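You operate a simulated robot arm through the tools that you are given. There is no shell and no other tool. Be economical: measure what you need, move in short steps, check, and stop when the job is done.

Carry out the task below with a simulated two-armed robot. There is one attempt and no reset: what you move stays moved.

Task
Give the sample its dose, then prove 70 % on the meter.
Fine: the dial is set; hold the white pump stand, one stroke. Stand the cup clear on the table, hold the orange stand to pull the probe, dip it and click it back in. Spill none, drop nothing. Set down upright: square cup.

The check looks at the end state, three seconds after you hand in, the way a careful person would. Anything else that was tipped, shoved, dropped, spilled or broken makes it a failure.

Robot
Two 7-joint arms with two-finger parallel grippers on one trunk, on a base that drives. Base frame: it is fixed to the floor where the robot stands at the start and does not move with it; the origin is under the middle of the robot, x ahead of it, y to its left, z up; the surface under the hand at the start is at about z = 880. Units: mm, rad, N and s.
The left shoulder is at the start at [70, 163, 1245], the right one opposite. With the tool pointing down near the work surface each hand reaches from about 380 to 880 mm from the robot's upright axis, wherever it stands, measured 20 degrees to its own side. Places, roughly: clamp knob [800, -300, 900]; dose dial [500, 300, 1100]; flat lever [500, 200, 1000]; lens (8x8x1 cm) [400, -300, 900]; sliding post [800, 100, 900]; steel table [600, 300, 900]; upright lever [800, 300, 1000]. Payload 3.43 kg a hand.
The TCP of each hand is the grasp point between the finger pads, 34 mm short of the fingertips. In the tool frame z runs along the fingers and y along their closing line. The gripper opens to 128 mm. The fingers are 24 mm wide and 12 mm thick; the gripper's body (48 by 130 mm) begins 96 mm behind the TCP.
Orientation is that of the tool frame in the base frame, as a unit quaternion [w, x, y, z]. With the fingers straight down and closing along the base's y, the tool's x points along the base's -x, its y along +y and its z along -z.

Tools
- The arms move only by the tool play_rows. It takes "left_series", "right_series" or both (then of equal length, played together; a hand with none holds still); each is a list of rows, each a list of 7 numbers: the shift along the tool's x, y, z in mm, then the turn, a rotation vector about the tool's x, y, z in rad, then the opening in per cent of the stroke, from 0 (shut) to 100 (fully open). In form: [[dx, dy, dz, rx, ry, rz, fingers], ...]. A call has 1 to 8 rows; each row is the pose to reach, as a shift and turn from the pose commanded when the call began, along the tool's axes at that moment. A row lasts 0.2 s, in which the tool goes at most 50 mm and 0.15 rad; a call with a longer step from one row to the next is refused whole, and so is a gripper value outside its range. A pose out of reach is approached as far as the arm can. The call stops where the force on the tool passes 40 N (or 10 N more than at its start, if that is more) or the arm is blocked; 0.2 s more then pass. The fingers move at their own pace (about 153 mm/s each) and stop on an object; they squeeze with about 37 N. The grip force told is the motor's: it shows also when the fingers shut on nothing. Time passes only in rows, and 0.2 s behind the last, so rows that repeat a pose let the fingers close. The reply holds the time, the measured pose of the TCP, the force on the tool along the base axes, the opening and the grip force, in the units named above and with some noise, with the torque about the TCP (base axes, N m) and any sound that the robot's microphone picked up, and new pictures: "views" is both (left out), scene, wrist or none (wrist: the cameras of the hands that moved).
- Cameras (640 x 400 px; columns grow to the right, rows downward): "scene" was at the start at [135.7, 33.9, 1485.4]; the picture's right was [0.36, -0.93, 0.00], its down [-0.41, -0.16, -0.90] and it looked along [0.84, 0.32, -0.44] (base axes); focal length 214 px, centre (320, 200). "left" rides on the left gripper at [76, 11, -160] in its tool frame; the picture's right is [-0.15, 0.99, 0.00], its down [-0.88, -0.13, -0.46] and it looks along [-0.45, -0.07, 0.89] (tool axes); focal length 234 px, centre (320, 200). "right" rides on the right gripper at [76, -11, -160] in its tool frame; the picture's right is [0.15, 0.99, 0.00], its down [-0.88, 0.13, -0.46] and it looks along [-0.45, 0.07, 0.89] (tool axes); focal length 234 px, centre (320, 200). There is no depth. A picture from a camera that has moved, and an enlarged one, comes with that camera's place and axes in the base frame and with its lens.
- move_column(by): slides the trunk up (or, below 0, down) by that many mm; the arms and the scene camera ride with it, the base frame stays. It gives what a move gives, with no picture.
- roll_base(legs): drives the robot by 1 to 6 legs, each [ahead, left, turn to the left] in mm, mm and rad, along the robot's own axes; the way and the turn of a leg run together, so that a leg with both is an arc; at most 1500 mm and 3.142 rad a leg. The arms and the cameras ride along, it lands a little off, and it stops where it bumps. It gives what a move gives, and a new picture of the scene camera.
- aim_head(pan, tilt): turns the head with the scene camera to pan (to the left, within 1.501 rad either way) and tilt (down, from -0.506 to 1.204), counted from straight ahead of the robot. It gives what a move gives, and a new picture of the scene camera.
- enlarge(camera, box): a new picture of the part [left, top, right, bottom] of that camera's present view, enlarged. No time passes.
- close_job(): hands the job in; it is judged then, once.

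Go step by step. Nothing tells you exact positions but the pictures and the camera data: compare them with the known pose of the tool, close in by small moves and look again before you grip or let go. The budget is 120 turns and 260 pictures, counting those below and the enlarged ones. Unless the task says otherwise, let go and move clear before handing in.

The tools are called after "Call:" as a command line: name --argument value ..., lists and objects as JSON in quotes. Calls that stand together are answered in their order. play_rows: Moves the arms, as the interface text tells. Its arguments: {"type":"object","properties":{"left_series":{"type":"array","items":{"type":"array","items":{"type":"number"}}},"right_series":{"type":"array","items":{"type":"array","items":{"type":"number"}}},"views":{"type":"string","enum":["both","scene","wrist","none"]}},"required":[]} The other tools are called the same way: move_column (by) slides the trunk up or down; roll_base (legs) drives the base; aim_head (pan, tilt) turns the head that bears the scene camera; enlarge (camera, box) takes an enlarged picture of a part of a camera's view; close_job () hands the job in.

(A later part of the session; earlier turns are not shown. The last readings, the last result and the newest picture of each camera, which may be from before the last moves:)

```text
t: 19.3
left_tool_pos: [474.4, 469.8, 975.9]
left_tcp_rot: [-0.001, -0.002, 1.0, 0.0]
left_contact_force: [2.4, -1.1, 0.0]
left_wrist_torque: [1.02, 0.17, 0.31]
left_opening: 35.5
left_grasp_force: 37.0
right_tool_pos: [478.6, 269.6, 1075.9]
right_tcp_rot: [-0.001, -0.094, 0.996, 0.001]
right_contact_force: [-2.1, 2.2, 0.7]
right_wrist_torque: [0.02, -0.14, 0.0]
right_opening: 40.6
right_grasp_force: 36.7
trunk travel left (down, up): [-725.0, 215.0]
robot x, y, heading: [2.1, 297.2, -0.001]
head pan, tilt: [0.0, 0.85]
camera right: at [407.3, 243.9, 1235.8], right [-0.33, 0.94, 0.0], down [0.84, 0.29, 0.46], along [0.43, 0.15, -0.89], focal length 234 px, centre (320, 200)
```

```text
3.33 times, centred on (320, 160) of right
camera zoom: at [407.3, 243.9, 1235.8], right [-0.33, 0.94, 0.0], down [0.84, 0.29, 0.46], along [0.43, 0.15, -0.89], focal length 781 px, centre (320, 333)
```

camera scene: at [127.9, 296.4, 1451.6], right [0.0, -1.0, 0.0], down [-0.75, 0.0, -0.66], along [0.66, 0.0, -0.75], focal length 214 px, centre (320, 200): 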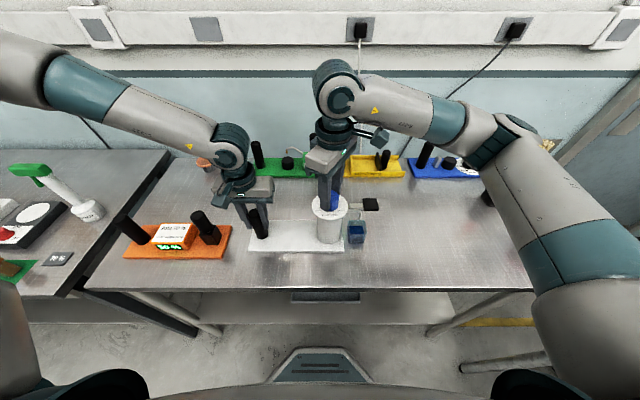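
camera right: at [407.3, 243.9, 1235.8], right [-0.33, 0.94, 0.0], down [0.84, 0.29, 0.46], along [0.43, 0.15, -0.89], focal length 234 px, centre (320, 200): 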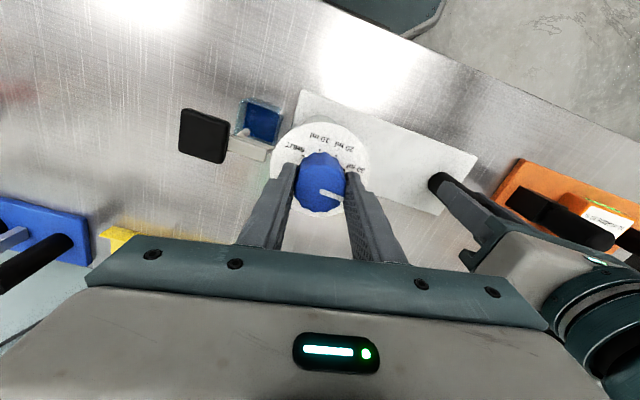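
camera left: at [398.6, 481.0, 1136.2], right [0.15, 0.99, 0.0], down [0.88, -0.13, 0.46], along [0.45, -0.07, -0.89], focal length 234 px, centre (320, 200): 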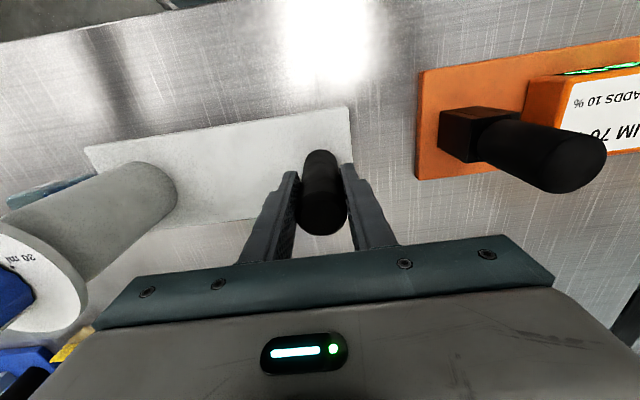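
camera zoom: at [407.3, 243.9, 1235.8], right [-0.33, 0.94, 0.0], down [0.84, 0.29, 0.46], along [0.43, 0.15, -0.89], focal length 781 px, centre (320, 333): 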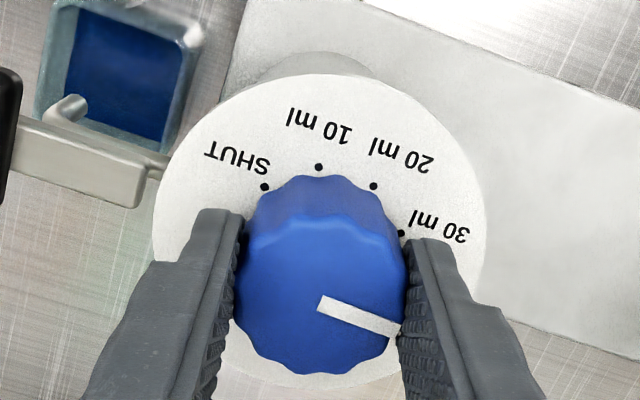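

The knob turns back freely, so there is a hard stop just past 30 ml on the counter-clockwise side. The marks must be approached clockwise, if at all, so I'll turn clockwise and watch where it goes.

Call:
play_rows --right_series '[[0, 0, 0, 0, 0, 0.15, 10], [0, 0, 0, 0, 0, 0.3, 10], [0, 0, 0, 0, 0, 0.45, 10], [0, 0, 0, 0, 0, 0.6, 10], [0, 0, 0, 0, 0, 0.75, 10], [0, 0, 0, 0, 0, 0.9, 10], [0, 0, 0, 0, 0, 1.05, 10], [0, 0, 0, 0, 0, 1.2, 10]]' --views "wrist"

Call:
enlarge --camera "right" --box '[240, 100, 400, 220]'

```text
t: 21.1
left_tool_pos: [475.8, 468.3, 975.7]
left_tcp_rot: [0.0, 0.0, 1.0, -0.001]
left_contact_force: [-0.4, -16.7, -0.7]
left_wrist_torque: [1.15, -0.24, -0.17]
left_opening: 35.4
left_grasp_force: 37.8
right_tool_pos: [479.1, 269.4, 1075.5]
right_tcp_rot: [0.0, 0.485, 0.875, 0.001]
right_contact_force: [2.2, 16.7, 2.2]
right_wrist_torque: [0.07, -0.16, -0.01]
right_opening: 40.6
right_grasp_force: 37.6
trunk travel left (down, up): [-725.0, 215.0]
robot x, y, heading: [0.0, 295.4, -0.001]
head pan, tilt: [0.0, 0.85]
camera right: at [429.9, 327.6, 1235.9], right [0.76, 0.65, 0.0], down [0.58, -0.68, 0.45], along [0.3, -0.34, -0.89], focal length 234 px, centre (320, 200)
```

right: 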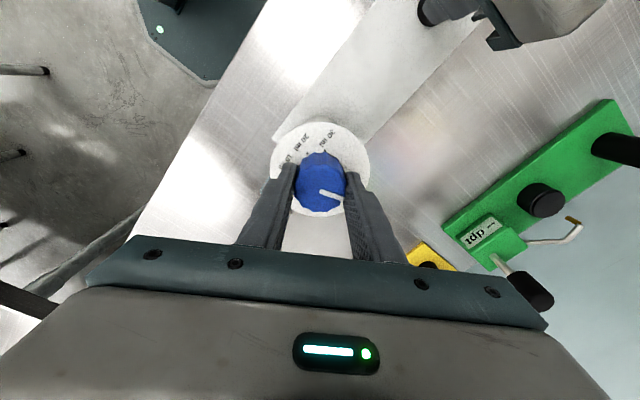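

```text
3.33 times, centred on (320, 160) of right
camera zoom: at [429.9, 327.6, 1235.9], right [0.76, 0.65, 0.0], down [0.58, -0.68, 0.45], along [0.3, -0.34, -0.89], focal length 781 px, centre (320, 333)
```

zoom: 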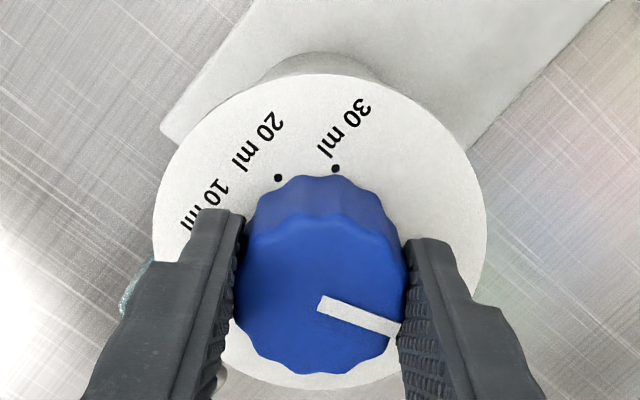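

The dial moves freely clockwise. I'll open, rotate the hand back around the knob and continue.

Call:
play_rows --right_series '[[0, 0, 0, 0, 0, 0, 35], [0, 0, -5, 0, 0, 0, 50], [0, 0, -5, 0, 0, -0.15, 50], [0, 0, -5, 0, 0, -0.3, 50], [0, 0, -5, 0, 0, -0.45, 50], [0, 0, -5, 0, 0, -0.6, 50], [0, 0, -5, 0, 0, -0.75, 50], [0, 0, -5, 0, 0, -0.9, 50]]' --views "none"

Call:
play_rows --right_series '[[0, 0, 0, 0, 0, -0.15, 50], [0, 0, 0, 0, 0, -0.3, 50], [0, 0, 0, 0, 0, -0.45, 50], [0, 0, 0, 0, 0, -0.6, 50], [0, 0, 0, 0, 0, -0.75, 50], [0, 0, 0, 0, 0, -0.9, 50], [0, 0, 5, 0, 0, -1.05, 40], [0, 0, 5, 0, 0, -1.05, 10]]' --views "none"

Call:
play_rows --right_series '[[0, 0, 0, 0, 0, 0, 10], [0, 0, 0, 0, 0, 0.15, 10], [0, 0, 0, 0, 0, 0.3, 10], [0, 0, 0, 0, 0, 0.45, 10], [0, 0, 0, 0, 0, 0.6, 10], [0, 0, 0, 0, 0, 0.75, 10], [0, 0, 0, 0, 0, 0.9, 10], [0, 0, 0, 0, 0, 1.05, 10]]' --views "wrist"

```text
t: 22.9
left_tool_pos: [474.4, 470.5, 976.9]
left_tcp_rot: [0.0, -0.001, 1.0, -0.001]
left_contact_force: [0.3, 1.7, 3.3]
left_wrist_torque: [-0.7, -0.2, 0.05]
left_opening: 35.3
left_grasp_force: 37.1
right_tool_pos: [479.0, 269.3, 1080.4]
right_tcp_rot: [0.001, 0.054, 0.999, 0.001]
right_contact_force: [0.1, 0.0, -0.7]
right_wrist_torque: [0.0, 0.0, 0.03]
right_opening: 63.9
right_grasp_force: 0.1
trunk travel left (down, up): [-725.0, 215.0]
robot x, y, heading: [0.9, 297.4, 0.005]
head pan, tilt: [0.0, 0.85]
```

```text
t: 24.7
left_tool_pos: [475.0, 471.0, 976.5]
left_tcp_rot: [0.0, 0.0, 1.0, 0.0]
left_contact_force: [0.9, -1.4, 0.0]
left_wrist_torque: [0.66, -0.1, 0.09]
left_opening: 35.4
left_grasp_force: 37.5
right_tool_pos: [478.9, 270.1, 1075.9]
right_tcp_rot: [0.0, -0.454, 0.891, 0.0]
right_contact_force: [0.0, 1.4, 6.4]
right_wrist_torque: [-0.47, 0.22, -0.03]
right_opening: 40.6
right_grasp_force: 37.2
trunk travel left (down, up): [-725.0, 215.0]
robot x, y, heading: [-2.1, 298.5, 0.002]
head pan, tilt: [0.0, 0.85]
```

```text
t: 26.5
left_tool_pos: [474.8, 469.3, 975.8]
left_tcp_rot: [0.0, 0.0, 1.0, -0.002]
left_contact_force: [3.3, -10.1, 2.0]
left_wrist_torque: [0.84, 0.35, 0.05]
left_opening: 35.7
left_grasp_force: 37.4
right_tool_pos: [478.8, 270.1, 1075.0]
right_tcp_rot: [0.0, 0.056, 0.998, 0.001]
right_contact_force: [-3.3, 9.0, -1.3]
right_wrist_torque: [-0.31, -0.04, 0.59]
right_opening: 40.6
right_grasp_force: 37.4
trunk travel left (down, up): [-725.0, 215.0]
robot x, y, heading: [-1.7, 294.3, -0.001]
head pan, tilt: [0.0, 0.85]
camera right: at [403.1, 266.4, 1235.8], right [-0.04, 1.0, 0.0], down [0.89, 0.03, 0.45], along [0.45, 0.02, -0.89], focal length 234 px, centre (320, 200)
```

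right: 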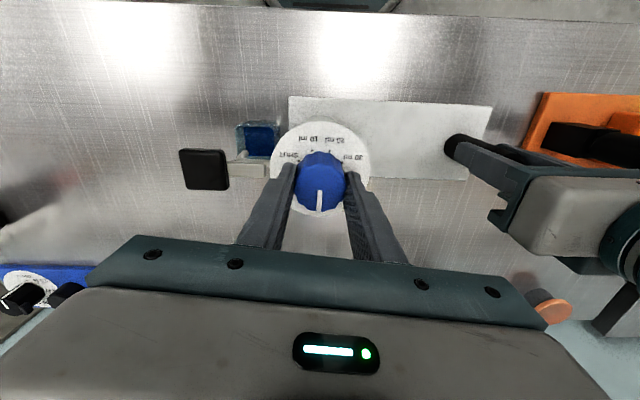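

Now it stops clockwise as well, with the stripe at about 0°. The stops are about as far apart as SHUT and 30 ml, which suggests the stripe is drawn offset from the marks and that the original position, a third of the way from this stop, really was 20 ml as the task said. I'll measure this stop precisely.

Call:
enlarge --camera "right" --box '[240, 100, 400, 220]'

Call:
enlarge --camera "scene" --box '[305, 180, 385, 230]'

```text
3.33 times, centred on (320, 160) of right
camera zoom: at [403.1, 266.4, 1235.8], right [-0.04, 1.0, 0.0], down [0.89, 0.03, 0.45], along [0.45, 0.02, -0.89], focal length 781 px, centre (320, 333)
```

zoom: 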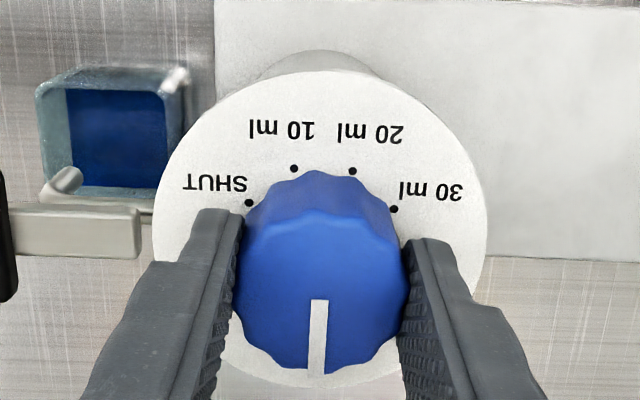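

```text
8.00 times, centred on (345, 205) of scene
camera zoom: at [128.4, 296.6, 1451.4], right [0.0, -1.0, 0.0], down [-0.75, 0.0, -0.66], along [0.66, 0.0, -0.75], focal length 1716 px, centre (120, 160)
```

zoom: 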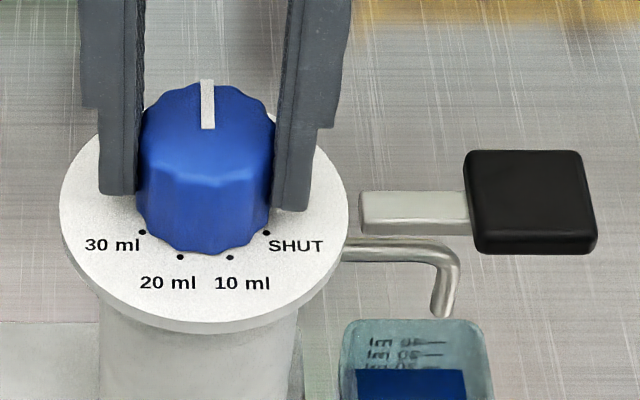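

Marks are 40° apart, the free range is 120°, and the original stripe at about 40–44° was exactly one step from this stop. So the dial had been set to 20 ml, only with its stripe offset, and I'll turn it back to that position.

Call:
play_rows --right_series '[[0, 0, 0, 0, 0, -0.12, 10], [0, 0, 0, 0, 0, -0.24, 10], [0, 0, 0, 0, 0, -0.36, 10], [0, 0, 0, 0, 0, -0.48, 10], [0, 0, 0, 0, 0, -0.6, 10], [0, 0, 0, 0, 0, -0.72, 10], [0, 0, 0, 0, 0, -0.72, 10]]' --views "wrist"

Call:
enlarge --camera "right" --box '[240, 100, 400, 220]'

Call:
enlarge --camera "scene" --box '[305, 180, 385, 230]'

```text
t: 28.1
left_tool_pos: [475.4, 469.5, 975.4]
left_tcp_rot: [0.0, 0.0, 1.0, 0.0]
left_contact_force: [-1.3, -11.9, 11.3]
left_wrist_torque: [-0.91, 0.24, -0.35]
left_opening: 35.4
left_grasp_force: 37.0
right_tool_pos: [479.2, 269.7, 1075.4]
right_tcp_rot: [0.0, -0.301, 0.954, 0.001]
right_contact_force: [2.0, 12.5, -9.6]
right_wrist_torque: [-0.11, -0.46, -0.04]
right_opening: 40.8
right_grasp_force: 36.9
trunk travel left (down, up): [-725.0, 215.0]
robot x, y, heading: [-4.0, 296.6, 0.001]
head pan, tilt: [0.0, 0.85]
camera right: at [424.2, 216.6, 1235.8], right [-0.69, 0.73, 0.0], down [0.65, 0.61, 0.46], along [0.33, 0.31, -0.89], focal length 234 px, centre (320, 200)
```

right: 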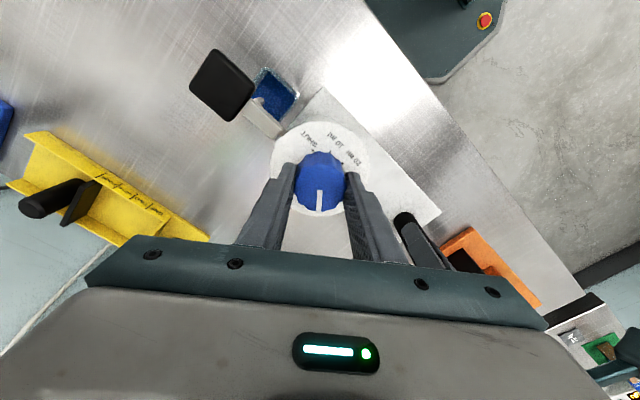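

```text
3.33 times, centred on (320, 160) of right
camera zoom: at [424.2, 216.6, 1235.8], right [-0.69, 0.73, 0.0], down [0.65, 0.61, 0.46], along [0.33, 0.31, -0.89], focal length 781 px, centre (320, 333)
```

zoom: 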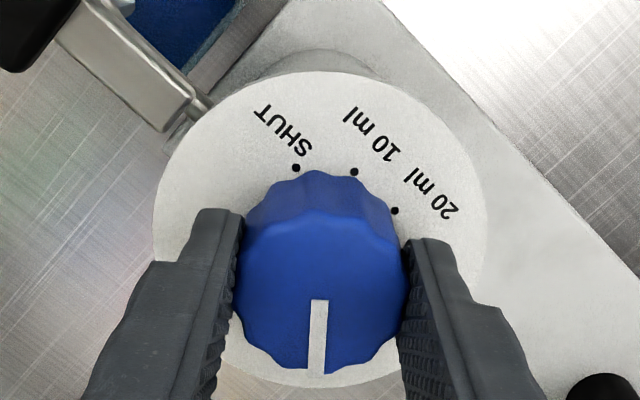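

```text
8.00 times, centred on (345, 205) of scene
camera zoom: at [128.5, 296.6, 1451.5], right [0.0, -1.0, 0.0], down [-0.75, 0.0, -0.66], along [0.66, 0.0, -0.75], focal length 1716 px, centre (120, 160)
```

zoom: 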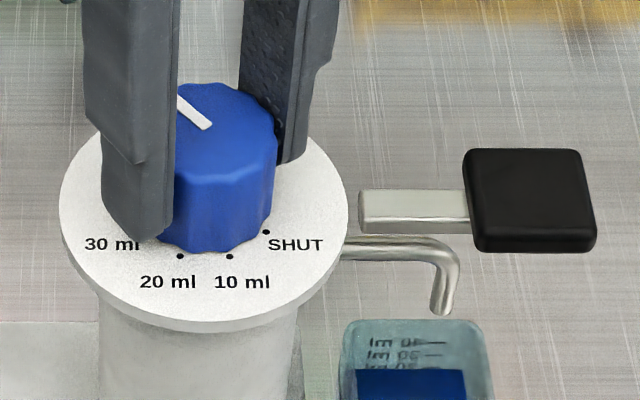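

The stripe now sits near 41°. I'll release and compare it with the very first picture.

Call:
play_rows --right_series '[[0, 0, 0, 0, 0, 0, 30], [0, 0, 0, 0, 0, 0, 45], [0, 0, -5, 0, 0, 0, 55], [0, 0, -45, 0, 0, 0.1, 55], [0, 0, -85, 0, 0, 0.25, 55], [0, 0, -125, 0, 0, 0.4, 55]]' --views "none"

Call:
enlarge --camera "scene" --box '[305, 180, 385, 230]'

Call:
enlarge --camera "scene" --box '[290, 170, 390, 260]'

```text
t: 29.5
left_tool_pos: [473.8, 470.2, 975.8]
left_tcp_rot: [0.0, 0.001, 1.0, 0.0]
left_contact_force: [0.5, -1.1, 0.8]
left_wrist_torque: [0.28, -0.3, 0.14]
left_opening: 35.4
left_grasp_force: 37.0
right_tool_pos: [477.8, 269.6, 1201.3]
right_tcp_rot: [0.0, -0.104, 0.995, -0.001]
right_contact_force: [0.2, 1.1, 0.4]
right_wrist_torque: [0.0, 0.03, 0.02]
right_opening: 70.4
right_grasp_force: 0.2
trunk travel left (down, up): [-725.0, 215.0]
robot x, y, heading: [-2.3, 299.1, 0.001]
head pan, tilt: [0.0, 0.85]
```

```text
8.00 times, centred on (345, 205) of scene
camera zoom: at [127.4, 297.2, 1451.5], right [0.0, -1.0, 0.0], down [-0.75, 0.0, -0.66], along [0.66, 0.0, -0.75], focal length 1716 px, centre (120, 160)
```

zoom: 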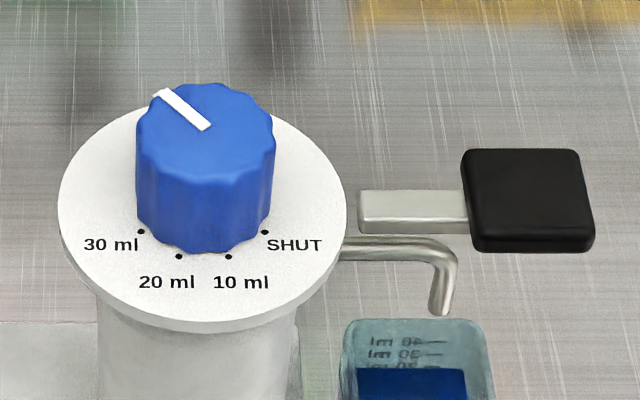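

```text
4.44 times, centred on (340, 215) of scene
camera zoom: at [127.4, 297.2, 1451.5], right [0.0, -1.0, 0.0], down [-0.75, 0.0, -0.66], along [0.66, 0.0, -0.75], focal length 953 px, centre (231, 133)
```

zoom: 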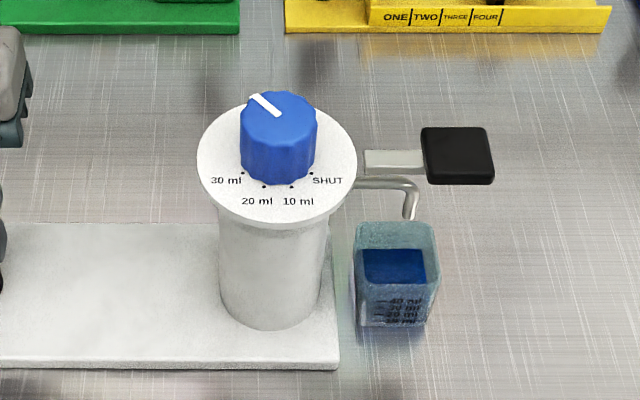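

The dial is back where it started within about 1°, and the spout sits over the cup's centre. Now I'll bring the closed right fingers above the lever block near (478, 165).

Call:
play_rows --right_series '[[4, -20, 0, 0, 0, 0.05, 40], [8, -42, 0, 0, 0, 0.1, 20], [13, -64, 20, 0, 0, 0.15, 0], [18, -86, 40, 0, 0, 0.21, 0], [22, -103, 60, 0, 0, 0.21, 0], [22, -103, 60, 0, 0, 0.21, 0]]'

Call:
enlarge --camera "right" --box '[220, 80, 420, 220]'

Call:
enlarge --camera "scene" --box '[305, 130, 405, 250]'

```text
t: 30.9
left_tool_pos: [474.8, 470.6, 976.5]
left_tcp_rot: [0.0, 0.0, 1.0, -0.001]
left_contact_force: [-0.5, 2.3, 1.1]
left_wrist_torque: [-0.59, 0.14, -0.03]
left_opening: 35.2
left_grasp_force: 37.0
right_tool_pos: [477.7, 164.7, 1138.5]
right_tcp_rot: [0.001, 0.0, 1.0, 0.0]
right_contact_force: [0.6, 0.0, 1.6]
right_wrist_torque: [0.04, -0.01, 0.03]
right_opening: 0.1
right_grasp_force: 33.6
trunk travel left (down, up): [-725.0, 215.0]
robot x, y, heading: [-2.1, 295.4, -0.001]
head pan, tilt: [0.0, 0.85]
camera scene: at [128.1, 296.7, 1451.5], right [0.0, -1.0, 0.0], down [-0.75, 0.0, -0.66], along [0.66, 0.0, -0.75], focal length 214 px, centre (320, 200)
camera right: at [403.1, 152.6, 1299.8], right [-0.15, 0.99, 0.0], down [0.88, 0.13, 0.46], along [0.45, 0.07, -0.89], focal length 234 px, centre (320, 200)
```

scene: 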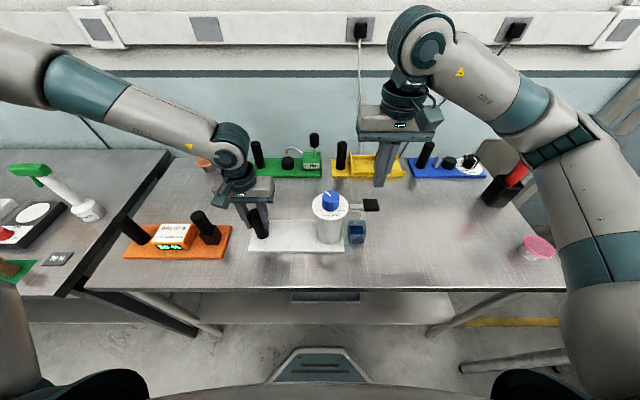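
right: 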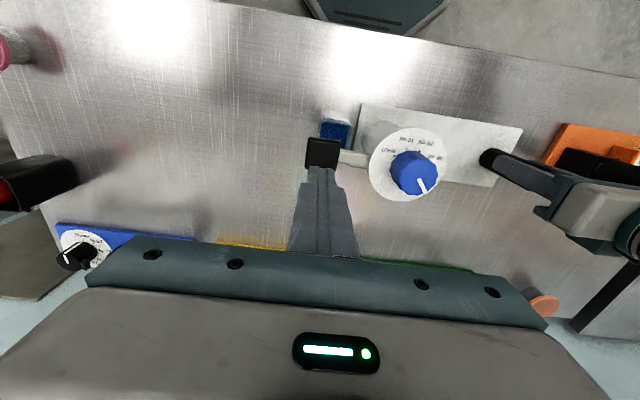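

```text
2.86 times, centred on (320, 150) of right
camera zoom: at [403.1, 152.6, 1299.8], right [-0.15, 0.99, 0.0], down [0.88, 0.13, 0.46], along [0.45, 0.07, -0.89], focal length 669 px, centre (320, 343)
```

zoom: 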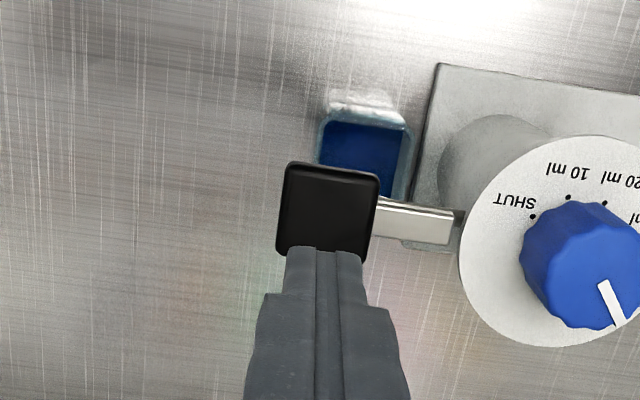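

```text
3.33 times, centred on (355, 190) of scene
camera zoom: at [128.1, 296.7, 1451.5], right [0.0, -1.0, 0.0], down [-0.75, 0.0, -0.66], along [0.66, 0.0, -0.75], focal length 715 px, centre (203, 233)
```

zoom: 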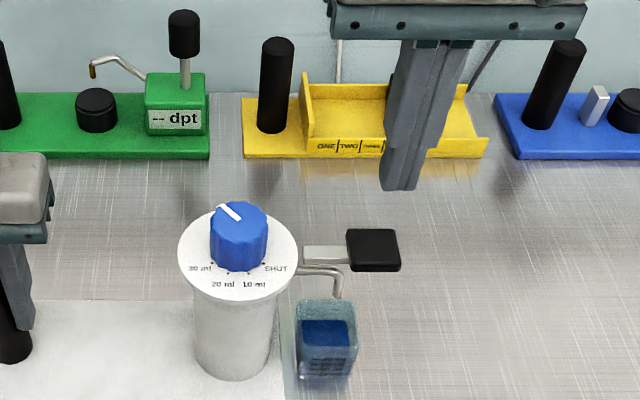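

The fingertips are over the block, about 65 mm above it. I'll come down just to contact.

Call:
play_rows --right_series '[[0, 2, 30, 0, 0, 0, 0], [0, 2, 50, 0, 0, 0, 0], [0, 2, 58, 0, 0, 0, 0], [0, 2, 62, 0, 0, 0, 0], [0, 2, 65, 0, 0, 0, 0], [0, 2, 68, 0, 0, 0, 0]]' --views "none"

Call:
enlarge --camera "scene" --box '[305, 150, 405, 250]'

```text
t: 32.3
left_tool_pos: [473.1, 471.0, 976.1]
left_tcp_rot: [0.0, 0.0, 1.0, 0.001]
left_contact_force: [0.5, 4.2, 1.0]
left_wrist_torque: [-0.45, 0.0, 0.2]
left_opening: 35.3
left_grasp_force: 37.2
right_tool_pos: [477.9, 165.1, 1072.7]
right_tcp_rot: [0.001, 0.0, 1.0, 0.0]
right_contact_force: [0.9, -4.5, 9.1]
right_wrist_torque: [-0.12, 0.04, 0.01]
right_opening: 0.3
right_grasp_force: 32.7
trunk travel left (down, up): [-725.0, 215.0]
robot x, y, heading: [2.2, 296.5, 0.0]
head pan, tilt: [0.0, 0.85]
```

```text
4.00 times, centred on (355, 200) of scene
camera zoom: at [127.6, 296.5, 1451.7], right [0.0, -1.0, 0.0], down [-0.75, 0.0, -0.66], along [0.66, 0.0, -0.75], focal length 858 px, centre (180, 200)
```

zoom: 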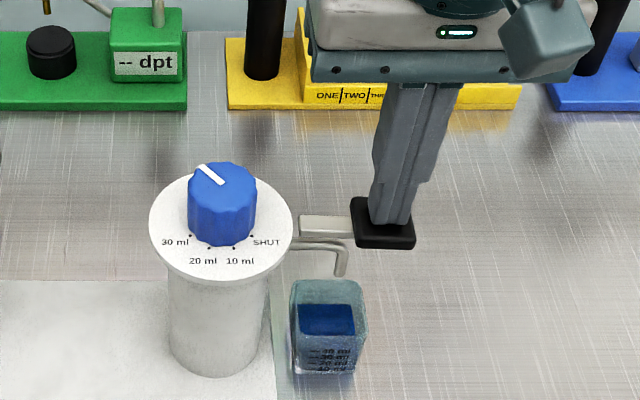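

Contact is made at 9 N. Now I'll push down in one steady stroke.

Call:
play_rows --right_series '[[0, 0, 4, 0, 0, 0, 0], [0, 0, 8, 0, 0, 0, 0], [0, 0, 12, 0, 0, 0, 0], [0, 0, 16, 0, 0, 0, 0], [0, 0, 20, 0, 0, 0, 0], [0, 0, 24, 0, 0, 0, 0], [0, 0, 28, 0, 0, 0, 0], [0, 0, 32, 0, 0, 0, 0]]' --views "none"

Call:
enlarge --camera "scene" --box '[305, 150, 405, 250]'

```text
t: 33.6
left_tool_pos: [472.3, 470.1, 975.9]
left_tcp_rot: [0.0, -0.001, 1.0, 0.001]
left_contact_force: [0.2, -0.3, 0.2]
left_wrist_torque: [0.7, 0.12, 0.17]
left_opening: 35.5
left_grasp_force: 37.1
right_tool_pos: [478.1, 165.5, 1057.2]
right_tcp_rot: [0.006, 0.001, 1.0, 0.002]
right_contact_force: [-5.1, -3.8, 22.1]
right_wrist_torque: [0.12, 0.18, 0.06]
right_opening: 0.2
right_grasp_force: 32.6
trunk travel left (down, up): [-725.0, 215.0]
robot x, y, heading: [0.6, 296.5, 0.003]
head pan, tilt: [0.0, 0.85]
heard: click
stopped in row 6 (right hand): the force on the tool passed its limit at 44 N (the readings are from after the stop); the commanded pose is now the measured one
```

```text
4.00 times, centred on (355, 200) of scene
camera zoom: at [125.5, 296.6, 1451.8], right [0.0, -1.0, 0.0], down [-0.75, 0.0, -0.66], along [0.66, 0.0, -0.75], focal length 858 px, centre (180, 200)
```

zoom: 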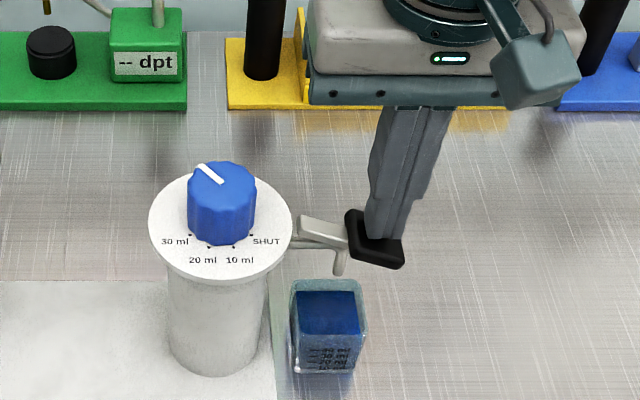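

A click was heard and the level in the cup rose. I'll lift off now and check the lever and level.

Call:
play_rows --right_series '[[0, 0, -5, 0, 0, 0, 0], [0, 0, -12, 0, 0, 0, 0], [0, 0, -25, 0, 0, 0, 0], [0, 0, -55, 0, 0, 0, 0], [0, 0, -95, 0, 0, 0, 0], [0, 0, -140, 0, 0, 0, 0]]' --views "none"

Call:
enlarge --camera "scene" --box '[325, 180, 385, 250]'

Call:
enlarge --camera "right" --box '[260, 80, 420, 200]'

```text
t: 35.0
left_tool_pos: [473.3, 469.7, 975.3]
left_tcp_rot: [0.0, -0.001, 1.0, -0.001]
left_contact_force: [-0.3, 1.2, 7.3]
left_wrist_torque: [-1.48, -0.23, 0.18]
left_opening: 35.6
left_grasp_force: 37.3
right_tool_pos: [480.3, 166.4, 1192.5]
right_tcp_rot: [0.004, 0.001, 1.0, 0.002]
right_contact_force: [0.1, 0.3, 0.9]
right_wrist_torque: [-0.02, 0.01, -0.01]
right_opening: 0.2
right_grasp_force: 33.2
trunk travel left (down, up): [-725.0, 215.0]
robot x, y, heading: [3.0, 294.3, 0.0]
head pan, tilt: [0.0, 0.85]
```

```text
5.71 times, centred on (355, 215) of scene
camera zoom: at [127.2, 296.9, 1451.5], right [0.0, -1.0, 0.0], down [-0.75, 0.0, -0.66], along [0.66, 0.0, -0.75], focal length 1226 px, centre (120, 114)
```

zoom: 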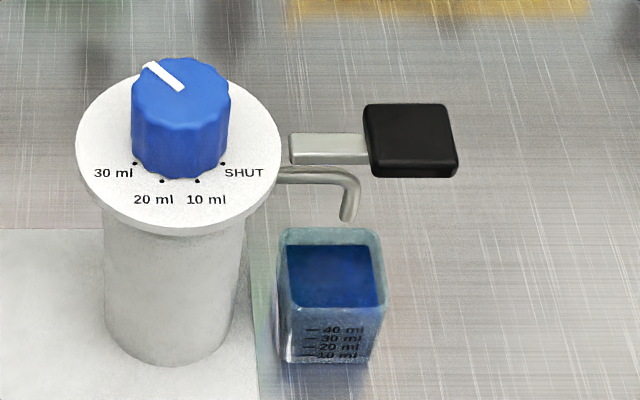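

```text
3.33 times, centred on (340, 140) of right
camera zoom: at [403.6, 154.2, 1353.1], right [-0.14, 0.99, 0.0], down [0.88, 0.13, 0.46], along [0.46, 0.07, -0.89], focal length 781 px, centre (253, 400)
```

zoom: 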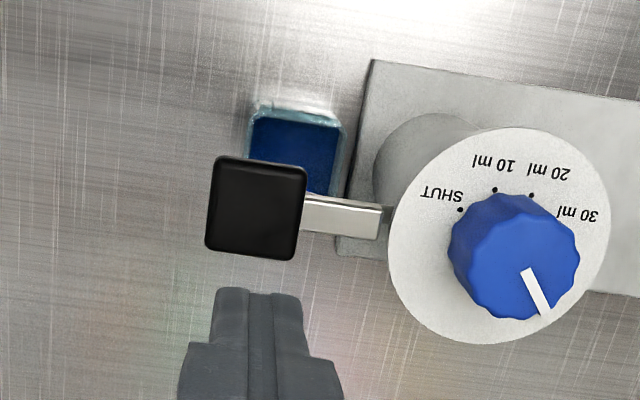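

The dose is in, with the lever back up and no spill. I'll free the left hand and tilt the right hand forward 50°, ready to slip in under the lever and take the cup at about (479, 188).

Call:
play_rows --left_series '[[0, 0, 0, 0, 0, 0, 40], [0, 0, 0, 0, 0, 0, 55], [0, 0, -40, 0, 0, 0, 55], [0, 0, -85, 0, 0, 0, 55], [0, 0, -130, 0, 0, 0, 55], [0, 20, -175, 0, 0, 0, 55]]' --right_series '[[15, 4, 0, 0, -0.145, 0, 20], [30, 8, 0, 0, -0.29, 0, 40], [45, 12, 0, 0, -0.435, 0, 53], [60, 16, 0, 0, -0.58, 0, 53], [75, 20, 0, 0, -0.725, 0, 53], [90, 22, 0, 0, -0.87, 0, 53]]'

```text
t: 36.4
left_tool_pos: [470.1, 492.9, 1152.5]
left_tcp_rot: [0.001, -0.001, 1.0, -0.001]
left_contact_force: [-0.6, 0.2, -0.6]
left_wrist_torque: [-0.09, -0.06, -0.03]
left_opening: 70.1
left_grasp_force: 0.0
right_tool_pos: [448.0, 248.1, 1242.3]
right_tcp_rot: [0.425, 0.001, 0.905, 0.0]
right_contact_force: [-1.6, 0.5, 0.2]
right_wrist_torque: [-0.02, -0.07, -0.05]
right_opening: 67.9
right_grasp_force: 0.0
right hand out of reach, approached as far as the arm can: row 4, 5, 6
trunk travel left (down, up): [-725.0, 215.0]
robot x, y, heading: [3.4, 294.3, -0.002]
head pan, tilt: [0.0, 0.85]
camera scene: at [124.3, 300.0, 1451.8], right [0.0, -1.0, 0.0], down [-0.75, 0.0, -0.66], along [0.66, 0.0, -0.75], focal length 214 px, centre (320, 200)
camera right: at [277.3, 237.0, 1286.9], right [-0.09, 0.99, -0.11], down [0.21, 0.13, 0.97], along [0.97, 0.06, -0.22], focal length 234 px, centre (320, 200)
camera left: at [393.6, 503.7, 1311.5], right [0.14, 0.99, 0.0], down [0.88, -0.13, 0.46], along [0.45, -0.07, -0.89], focal length 234 px, centre (320, 200)
```

scene: 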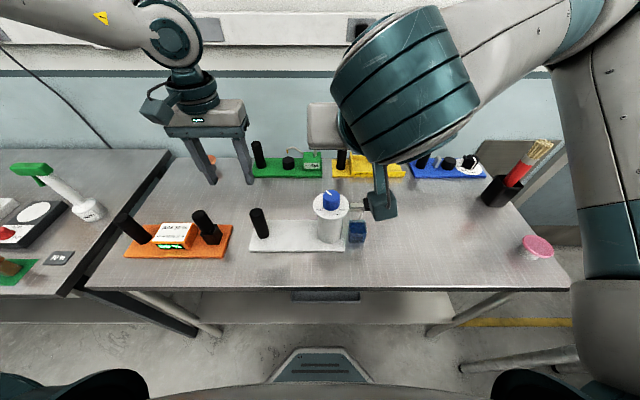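
right: 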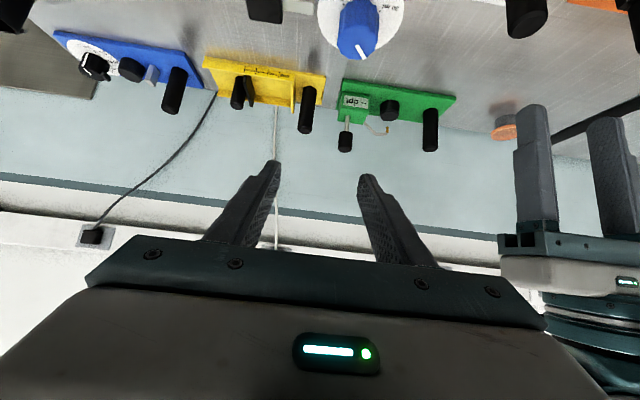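
left: 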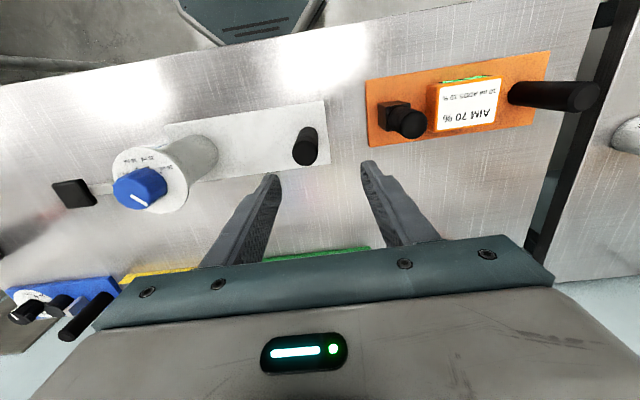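

The arm is too folded for this tilt, so I'll back the base up about 250 mm to make room.

Call:
roll_base --legs '[[-250, 0, 0]]'

```text
t: 38.2
left_tool_pos: [222.8, 488.9, 1149.5]
left_tcp_rot: [-0.001, 0.001, 1.0, 0.001]
left_contact_force: [-0.2, 0.5, 0.6]
left_wrist_torque: [0.02, 0.02, -0.01]
left_opening: 70.5
left_grasp_force: 0.0
right_tool_pos: [199.8, 243.1, 1240.3]
right_tcp_rot: [0.423, 0.003, 0.906, 0.0]
right_contact_force: [0.3, -0.2, 0.4]
right_wrist_torque: [-0.02, -0.01, 0.01]
right_opening: 67.9
right_grasp_force: 0.1
trunk travel left (down, up): [-725.0, 215.0]
robot x, y, heading: [-250.8, 297.2, -0.001]
head pan, tilt: [0.0, 0.85]
camera scene: at [-122.4, 296.3, 1451.4], right [0.0, -1.0, 0.0], down [-0.75, 0.0, -0.66], along [0.66, 0.0, -0.75], focal length 214 px, centre (320, 200)
```

scene: 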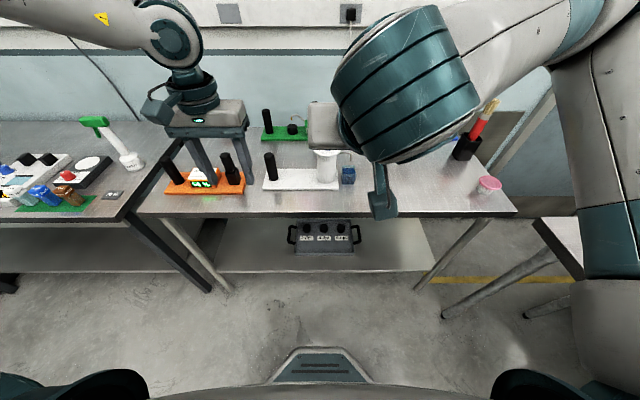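

I'll do a null move first to see which pose the hand is commanded to.

Call:
play_rows --right_series '[[0, 0, 0, 0, 0, 0, 53], [0, 0, 0, 0, 0, 0, 53]]' --views "none"

```text
t: 38.8
left_tool_pos: [222.6, 489.4, 1150.4]
left_tcp_rot: [0.0, 0.001, 1.0, 0.002]
left_contact_force: [-1.0, -0.5, 1.0]
left_wrist_torque: [-0.01, 0.0, 0.0]
left_opening: 70.3
left_grasp_force: 0.0
right_tool_pos: [199.6, 244.2, 1240.8]
right_tcp_rot: [0.423, 0.004, 0.906, 0.0]
right_contact_force: [0.2, 0.0, -0.1]
right_wrist_torque: [-0.02, -0.05, 0.01]
right_opening: 68.0
right_grasp_force: 0.0
trunk travel left (down, up): [-725.0, 215.0]
robot x, y, heading: [-253.2, 296.4, -0.002]
head pan, tilt: [0.0, 0.85]
```

Call:
play_rows --right_series '[[9, -7, 39, 0, 0, 0, 53], [18, -14, 78, 0, 0, 0, 53], [27, -21, 117, 0, 0, 0, 53], [36, -28, 156, 0, 0, 0, 53]]' --views "none"

```text
t: 39.8
left_tool_pos: [223.3, 487.5, 1151.0]
left_tcp_rot: [-0.001, 0.001, 1.0, 0.001]
left_contact_force: [-0.7, -0.6, 0.6]
left_wrist_torque: [-0.04, 0.05, -0.01]
left_opening: 70.3
left_grasp_force: 0.1
right_tool_pos: [295.9, 216.0, 1114.9]
right_tcp_rot: [0.424, 0.004, 0.906, 0.0]
right_contact_force: [0.7, -0.4, 0.8]
right_wrist_torque: [0.03, 0.0, 0.01]
right_opening: 67.7
right_grasp_force: 0.1
trunk travel left (down, up): [-725.0, 215.0]
robot x, y, heading: [-252.9, 296.3, -0.005]
head pan, tilt: [0.0, 0.85]
```

Call:
play_rows --right_series '[[9, -7, 39, 0, 0, 0, 53], [18, -14, 78, 0, 0, 0, 53], [27, -21, 117, 0, 0, 0, 53], [37, -28, 155, 0, 0, 0, 53]]'

Call:
enlarge --camera "right" --box '[200, 40, 440, 220]'

```text
t: 40.8
left_tool_pos: [223.7, 487.7, 1149.0]
left_tcp_rot: [0.0, 0.001, 1.0, 0.0]
left_contact_force: [0.2, 0.8, 0.5]
left_wrist_torque: [0.0, -0.02, 0.0]
left_opening: 70.6
left_grasp_force: 0.1
right_tool_pos: [390.2, 187.3, 984.5]
right_tcp_rot: [0.422, 0.004, 0.907, -0.001]
right_contact_force: [0.7, 0.6, -0.7]
right_wrist_torque: [0.03, -0.02, 0.05]
right_opening: 67.8
right_grasp_force: 0.0
trunk travel left (down, up): [-725.0, 215.0]
robot x, y, heading: [-253.1, 291.5, 0.004]
head pan, tilt: [0.0, 0.85]
camera scene: at [-122.0, 295.3, 1451.4], right [0.0, -1.0, 0.0], down [-0.75, 0.0, -0.66], along [0.66, 0.0, -0.75], focal length 214 px, centre (320, 200)
camera right: at [220.7, 176.2, 1029.5], right [-0.09, 0.99, -0.11], down [0.22, 0.13, 0.97], along [0.97, 0.06, -0.23], focal length 234 px, centre (320, 200)
```

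scene: 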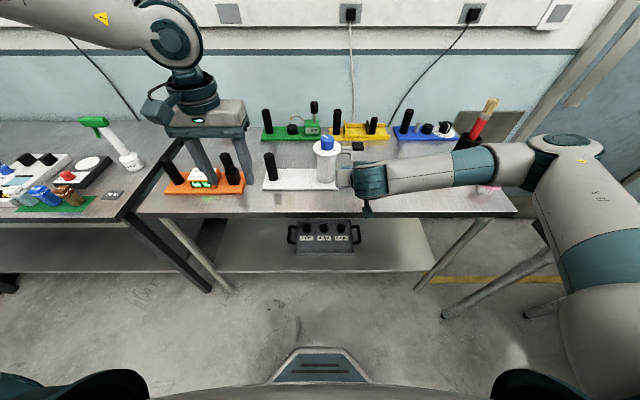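
right: 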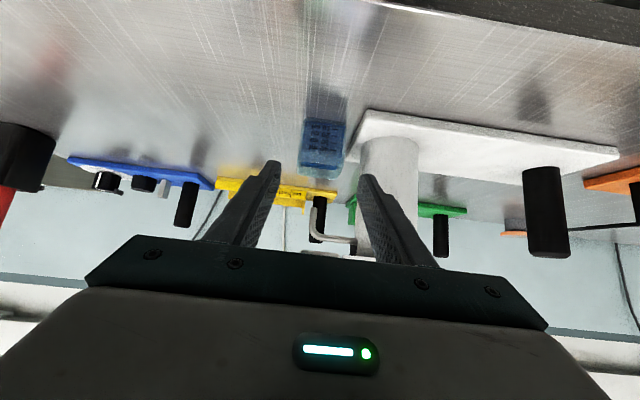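

```text
2.22 times, centred on (320, 130) of right
camera zoom: at [220.7, 176.2, 1029.5], right [-0.09, 0.99, -0.11], down [0.22, 0.13, 0.97], along [0.97, 0.06, -0.23], focal length 520 px, centre (320, 356)
```

zoom: 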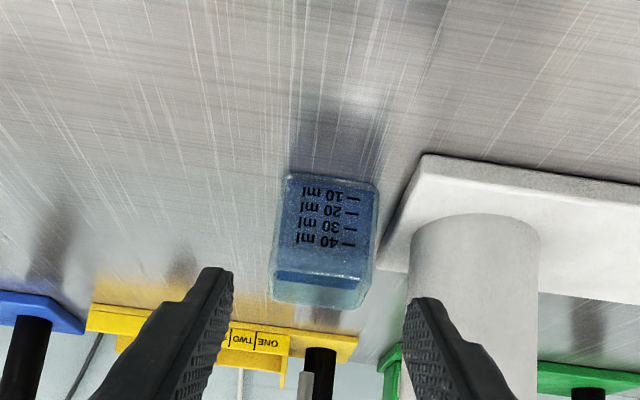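

The cup is centred at y≈188 between the fingers, and the pump column leaves little room on the left, so I'll narrow the opening to about 60 mm. I'll advance part way and look.

Call:
play_rows --right_series '[[1, -0.8, 20, 0, 0, 0, 47], [1, -0.8, 40, 0, 0, 0, 47], [2, -0.8, 60, 0, 0, 0, 47]]'

Call:
enlarge --camera "right" --box '[220, 60, 420, 220]'

Call:
enlarge --camera "scene" --box '[300, 120, 400, 220]'

```text
t: 41.6
left_tool_pos: [222.3, 488.4, 1150.3]
left_tcp_rot: [-0.001, 0.0, 1.0, 0.002]
left_contact_force: [-0.1, -0.6, 1.3]
left_wrist_torque: [0.02, 0.01, -0.01]
left_opening: 70.2
left_grasp_force: 0.0
right_tool_pos: [435.6, 186.7, 946.7]
right_tcp_rot: [0.423, 0.003, 0.906, 0.0]
right_contact_force: [0.3, 0.2, 0.2]
right_wrist_torque: [0.0, 0.03, 0.02]
right_opening: 60.1
right_grasp_force: 0.1
trunk travel left (down, up): [-725.0, 215.0]
robot x, y, heading: [-249.0, 299.9, -0.004]
head pan, tilt: [0.0, 0.85]
camera scene: at [-123.2, 296.4, 1451.5], right [0.0, -1.0, 0.0], down [-0.75, 0.0, -0.66], along [0.66, 0.0, -0.75], focal length 214 px, centre (320, 200)
camera right: at [265.2, 175.8, 990.9], right [-0.09, 0.99, -0.11], down [0.22, 0.13, 0.97], along [0.97, 0.06, -0.23], focal length 234 px, centre (320, 200)
```

scene: 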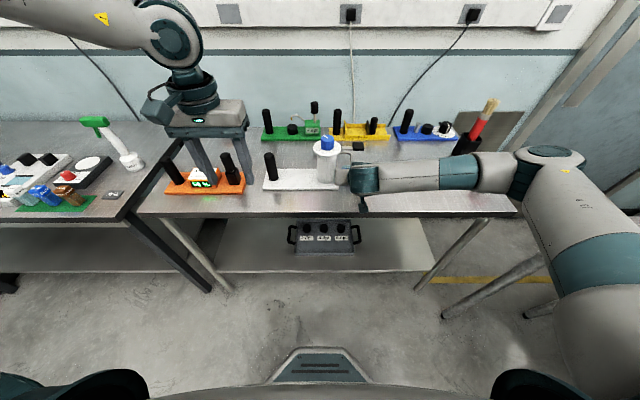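
right: 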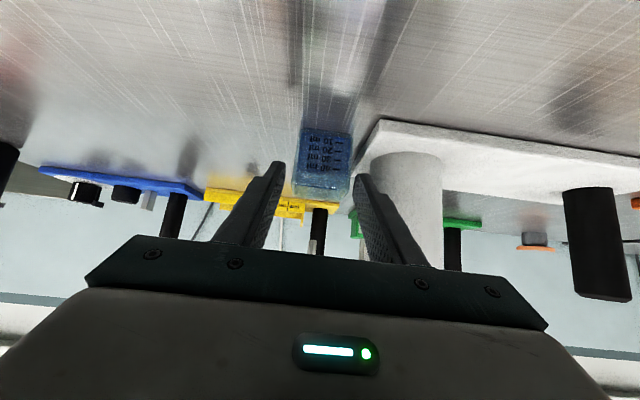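

```text
2.50 times, centred on (320, 140) of right
camera zoom: at [265.2, 175.8, 990.9], right [-0.09, 0.99, -0.11], down [0.22, 0.13, 0.97], along [0.97, 0.06, -0.23], focal length 585 px, centre (320, 350)
```

zoom: 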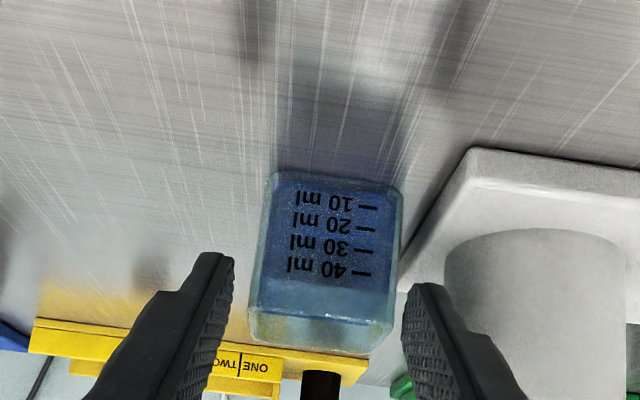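

```text
4.00 times, centred on (350, 170) of scene
camera zoom: at [-123.2, 296.4, 1451.5], right [0.0, -1.0, 0.0], down [-0.75, 0.0, -0.66], along [0.66, 0.0, -0.75], focal length 858 px, centre (200, 320)
```

zoom: 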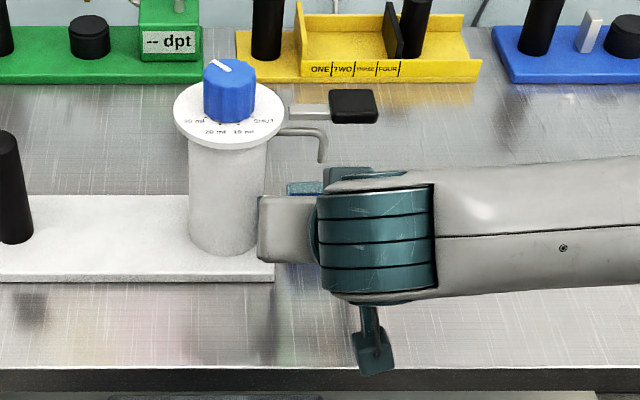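

The fingers line up with the cup within about 1 mm. I'll slide in the last 43 mm in small steps.

Call:
play_rows --right_series '[[0, 0.3, 12, 0, 0, 0, 47], [0, 0.3, 24, 0, 0, 0, 47], [0, 0.3, 34, 0, 0, 0, 47], [0, 0.3, 42, 0, 0, 0, 47]]' --views "wrist"

Call:
enlarge --camera "right" --box '[220, 60, 420, 220]'

```text
t: 42.6
left_tool_pos: [220.2, 489.0, 1152.4]
left_tcp_rot: [0.001, 0.001, 1.0, 0.001]
left_contact_force: [-0.1, 0.7, -0.3]
left_wrist_torque: [0.0, 0.0, 0.01]
left_opening: 70.4
left_grasp_force: 0.1
right_tool_pos: [467.1, 186.6, 922.4]
right_tcp_rot: [0.425, 0.004, 0.905, 0.001]
right_contact_force: [-5.1, -1.0, 19.1]
right_wrist_torque: [0.76, -0.24, 0.18]
right_opening: 60.1
right_grasp_force: 0.0
trunk travel left (down, up): [-725.0, 215.0]
robot x, y, heading: [-249.8, 292.3, -0.002]
head pan, tilt: [0.0, 0.85]
camera right: at [296.1, 176.6, 967.6], right [-0.09, 0.99, -0.11], down [0.21, 0.12, 0.97], along [0.97, 0.06, -0.22], focal length 234 px, centre (320, 200)
```

right: 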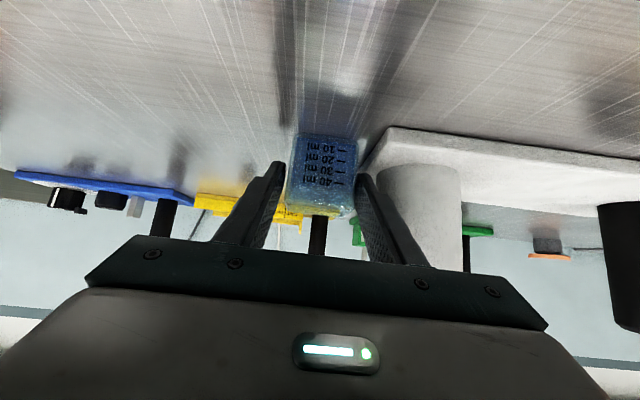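

```text
2.50 times, centred on (320, 140) of right
camera zoom: at [296.1, 176.6, 967.6], right [-0.09, 0.99, -0.11], down [0.21, 0.12, 0.97], along [0.97, 0.06, -0.22], focal length 585 px, centre (320, 350)
```

zoom: 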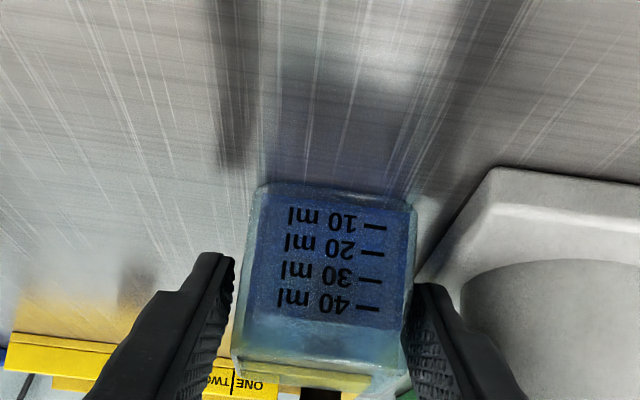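

The left-side finger has touched the white base plate (19 N upward). I'll lift about 7 mm and check that it's free before closing.

Call:
play_rows --right_series '[[-3, 0, -2, 0, 0, 0, 47], [-6, 0, -4, 0, 0, 0, 47], [-6, -0.5, -3, 0, 0, 0, 47]]' --views "none"

```text
t: 43.4
left_tool_pos: [221.4, 489.3, 1150.6]
left_tcp_rot: [-0.001, 0.001, 1.0, 0.001]
left_contact_force: [-0.5, 0.1, 0.1]
left_wrist_torque: [0.0, 0.02, -0.01]
left_opening: 70.4
left_grasp_force: 0.1
right_tool_pos: [468.8, 185.3, 924.6]
right_tcp_rot: [0.423, 0.003, 0.906, 0.0]
right_contact_force: [-2.4, 1.6, 4.1]
right_wrist_torque: [0.24, -0.02, 0.09]
right_opening: 61.3
right_grasp_force: 0.7
trunk travel left (down, up): [-725.0, 215.0]
robot x, y, heading: [-252.5, 292.7, -0.001]
head pan, tilt: [0.0, 0.85]
```

Call:
play_rows --right_series '[[-3, 0, -2.5, 0, 0, 0, 47], [-3, 0, -2.5, 0, 0, 0, 47]]' --views "wrist"

Call:
enlarge --camera "right" --box '[220, 60, 420, 220]'

```text
t: 44.0
left_tool_pos: [222.9, 489.3, 1150.5]
left_tcp_rot: [-0.001, 0.001, 1.0, 0.001]
left_contact_force: [0.6, -0.6, -0.1]
left_wrist_torque: [0.03, 0.01, -0.01]
left_opening: 70.2
left_grasp_force: 0.0
right_tool_pos: [469.2, 183.8, 927.7]
right_tcp_rot: [0.422, 0.004, 0.906, -0.001]
right_contact_force: [-0.4, 0.1, 0.2]
right_wrist_torque: [-0.03, 0.01, 0.0]
right_opening: 60.2
right_grasp_force: 0.0
trunk travel left (down, up): [-725.0, 215.0]
robot x, y, heading: [-250.3, 297.8, 0.0]
head pan, tilt: [0.0, 0.85]
camera right: at [298.5, 174.5, 973.5], right [-0.09, 0.99, -0.11], down [0.22, 0.13, 0.97], along [0.97, 0.06, -0.23], focal length 234 px, centre (320, 200)
```

right: 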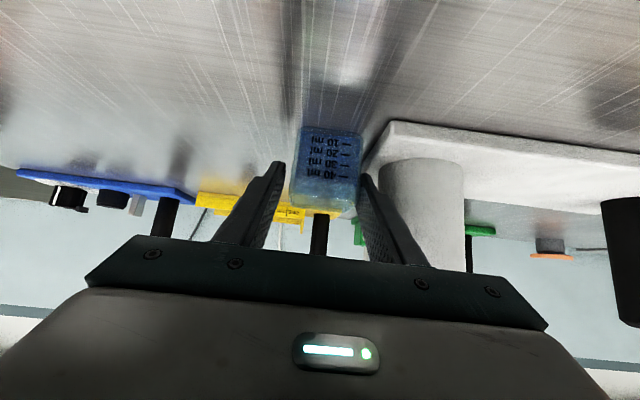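

```text
2.50 times, centred on (320, 140) of right
camera zoom: at [298.5, 174.5, 973.5], right [-0.09, 0.99, -0.11], down [0.22, 0.13, 0.97], along [0.97, 0.06, -0.23], focal length 585 px, centre (320, 350)
```

zoom: 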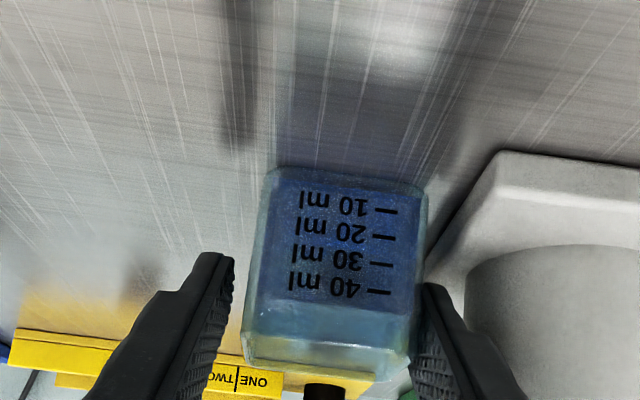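

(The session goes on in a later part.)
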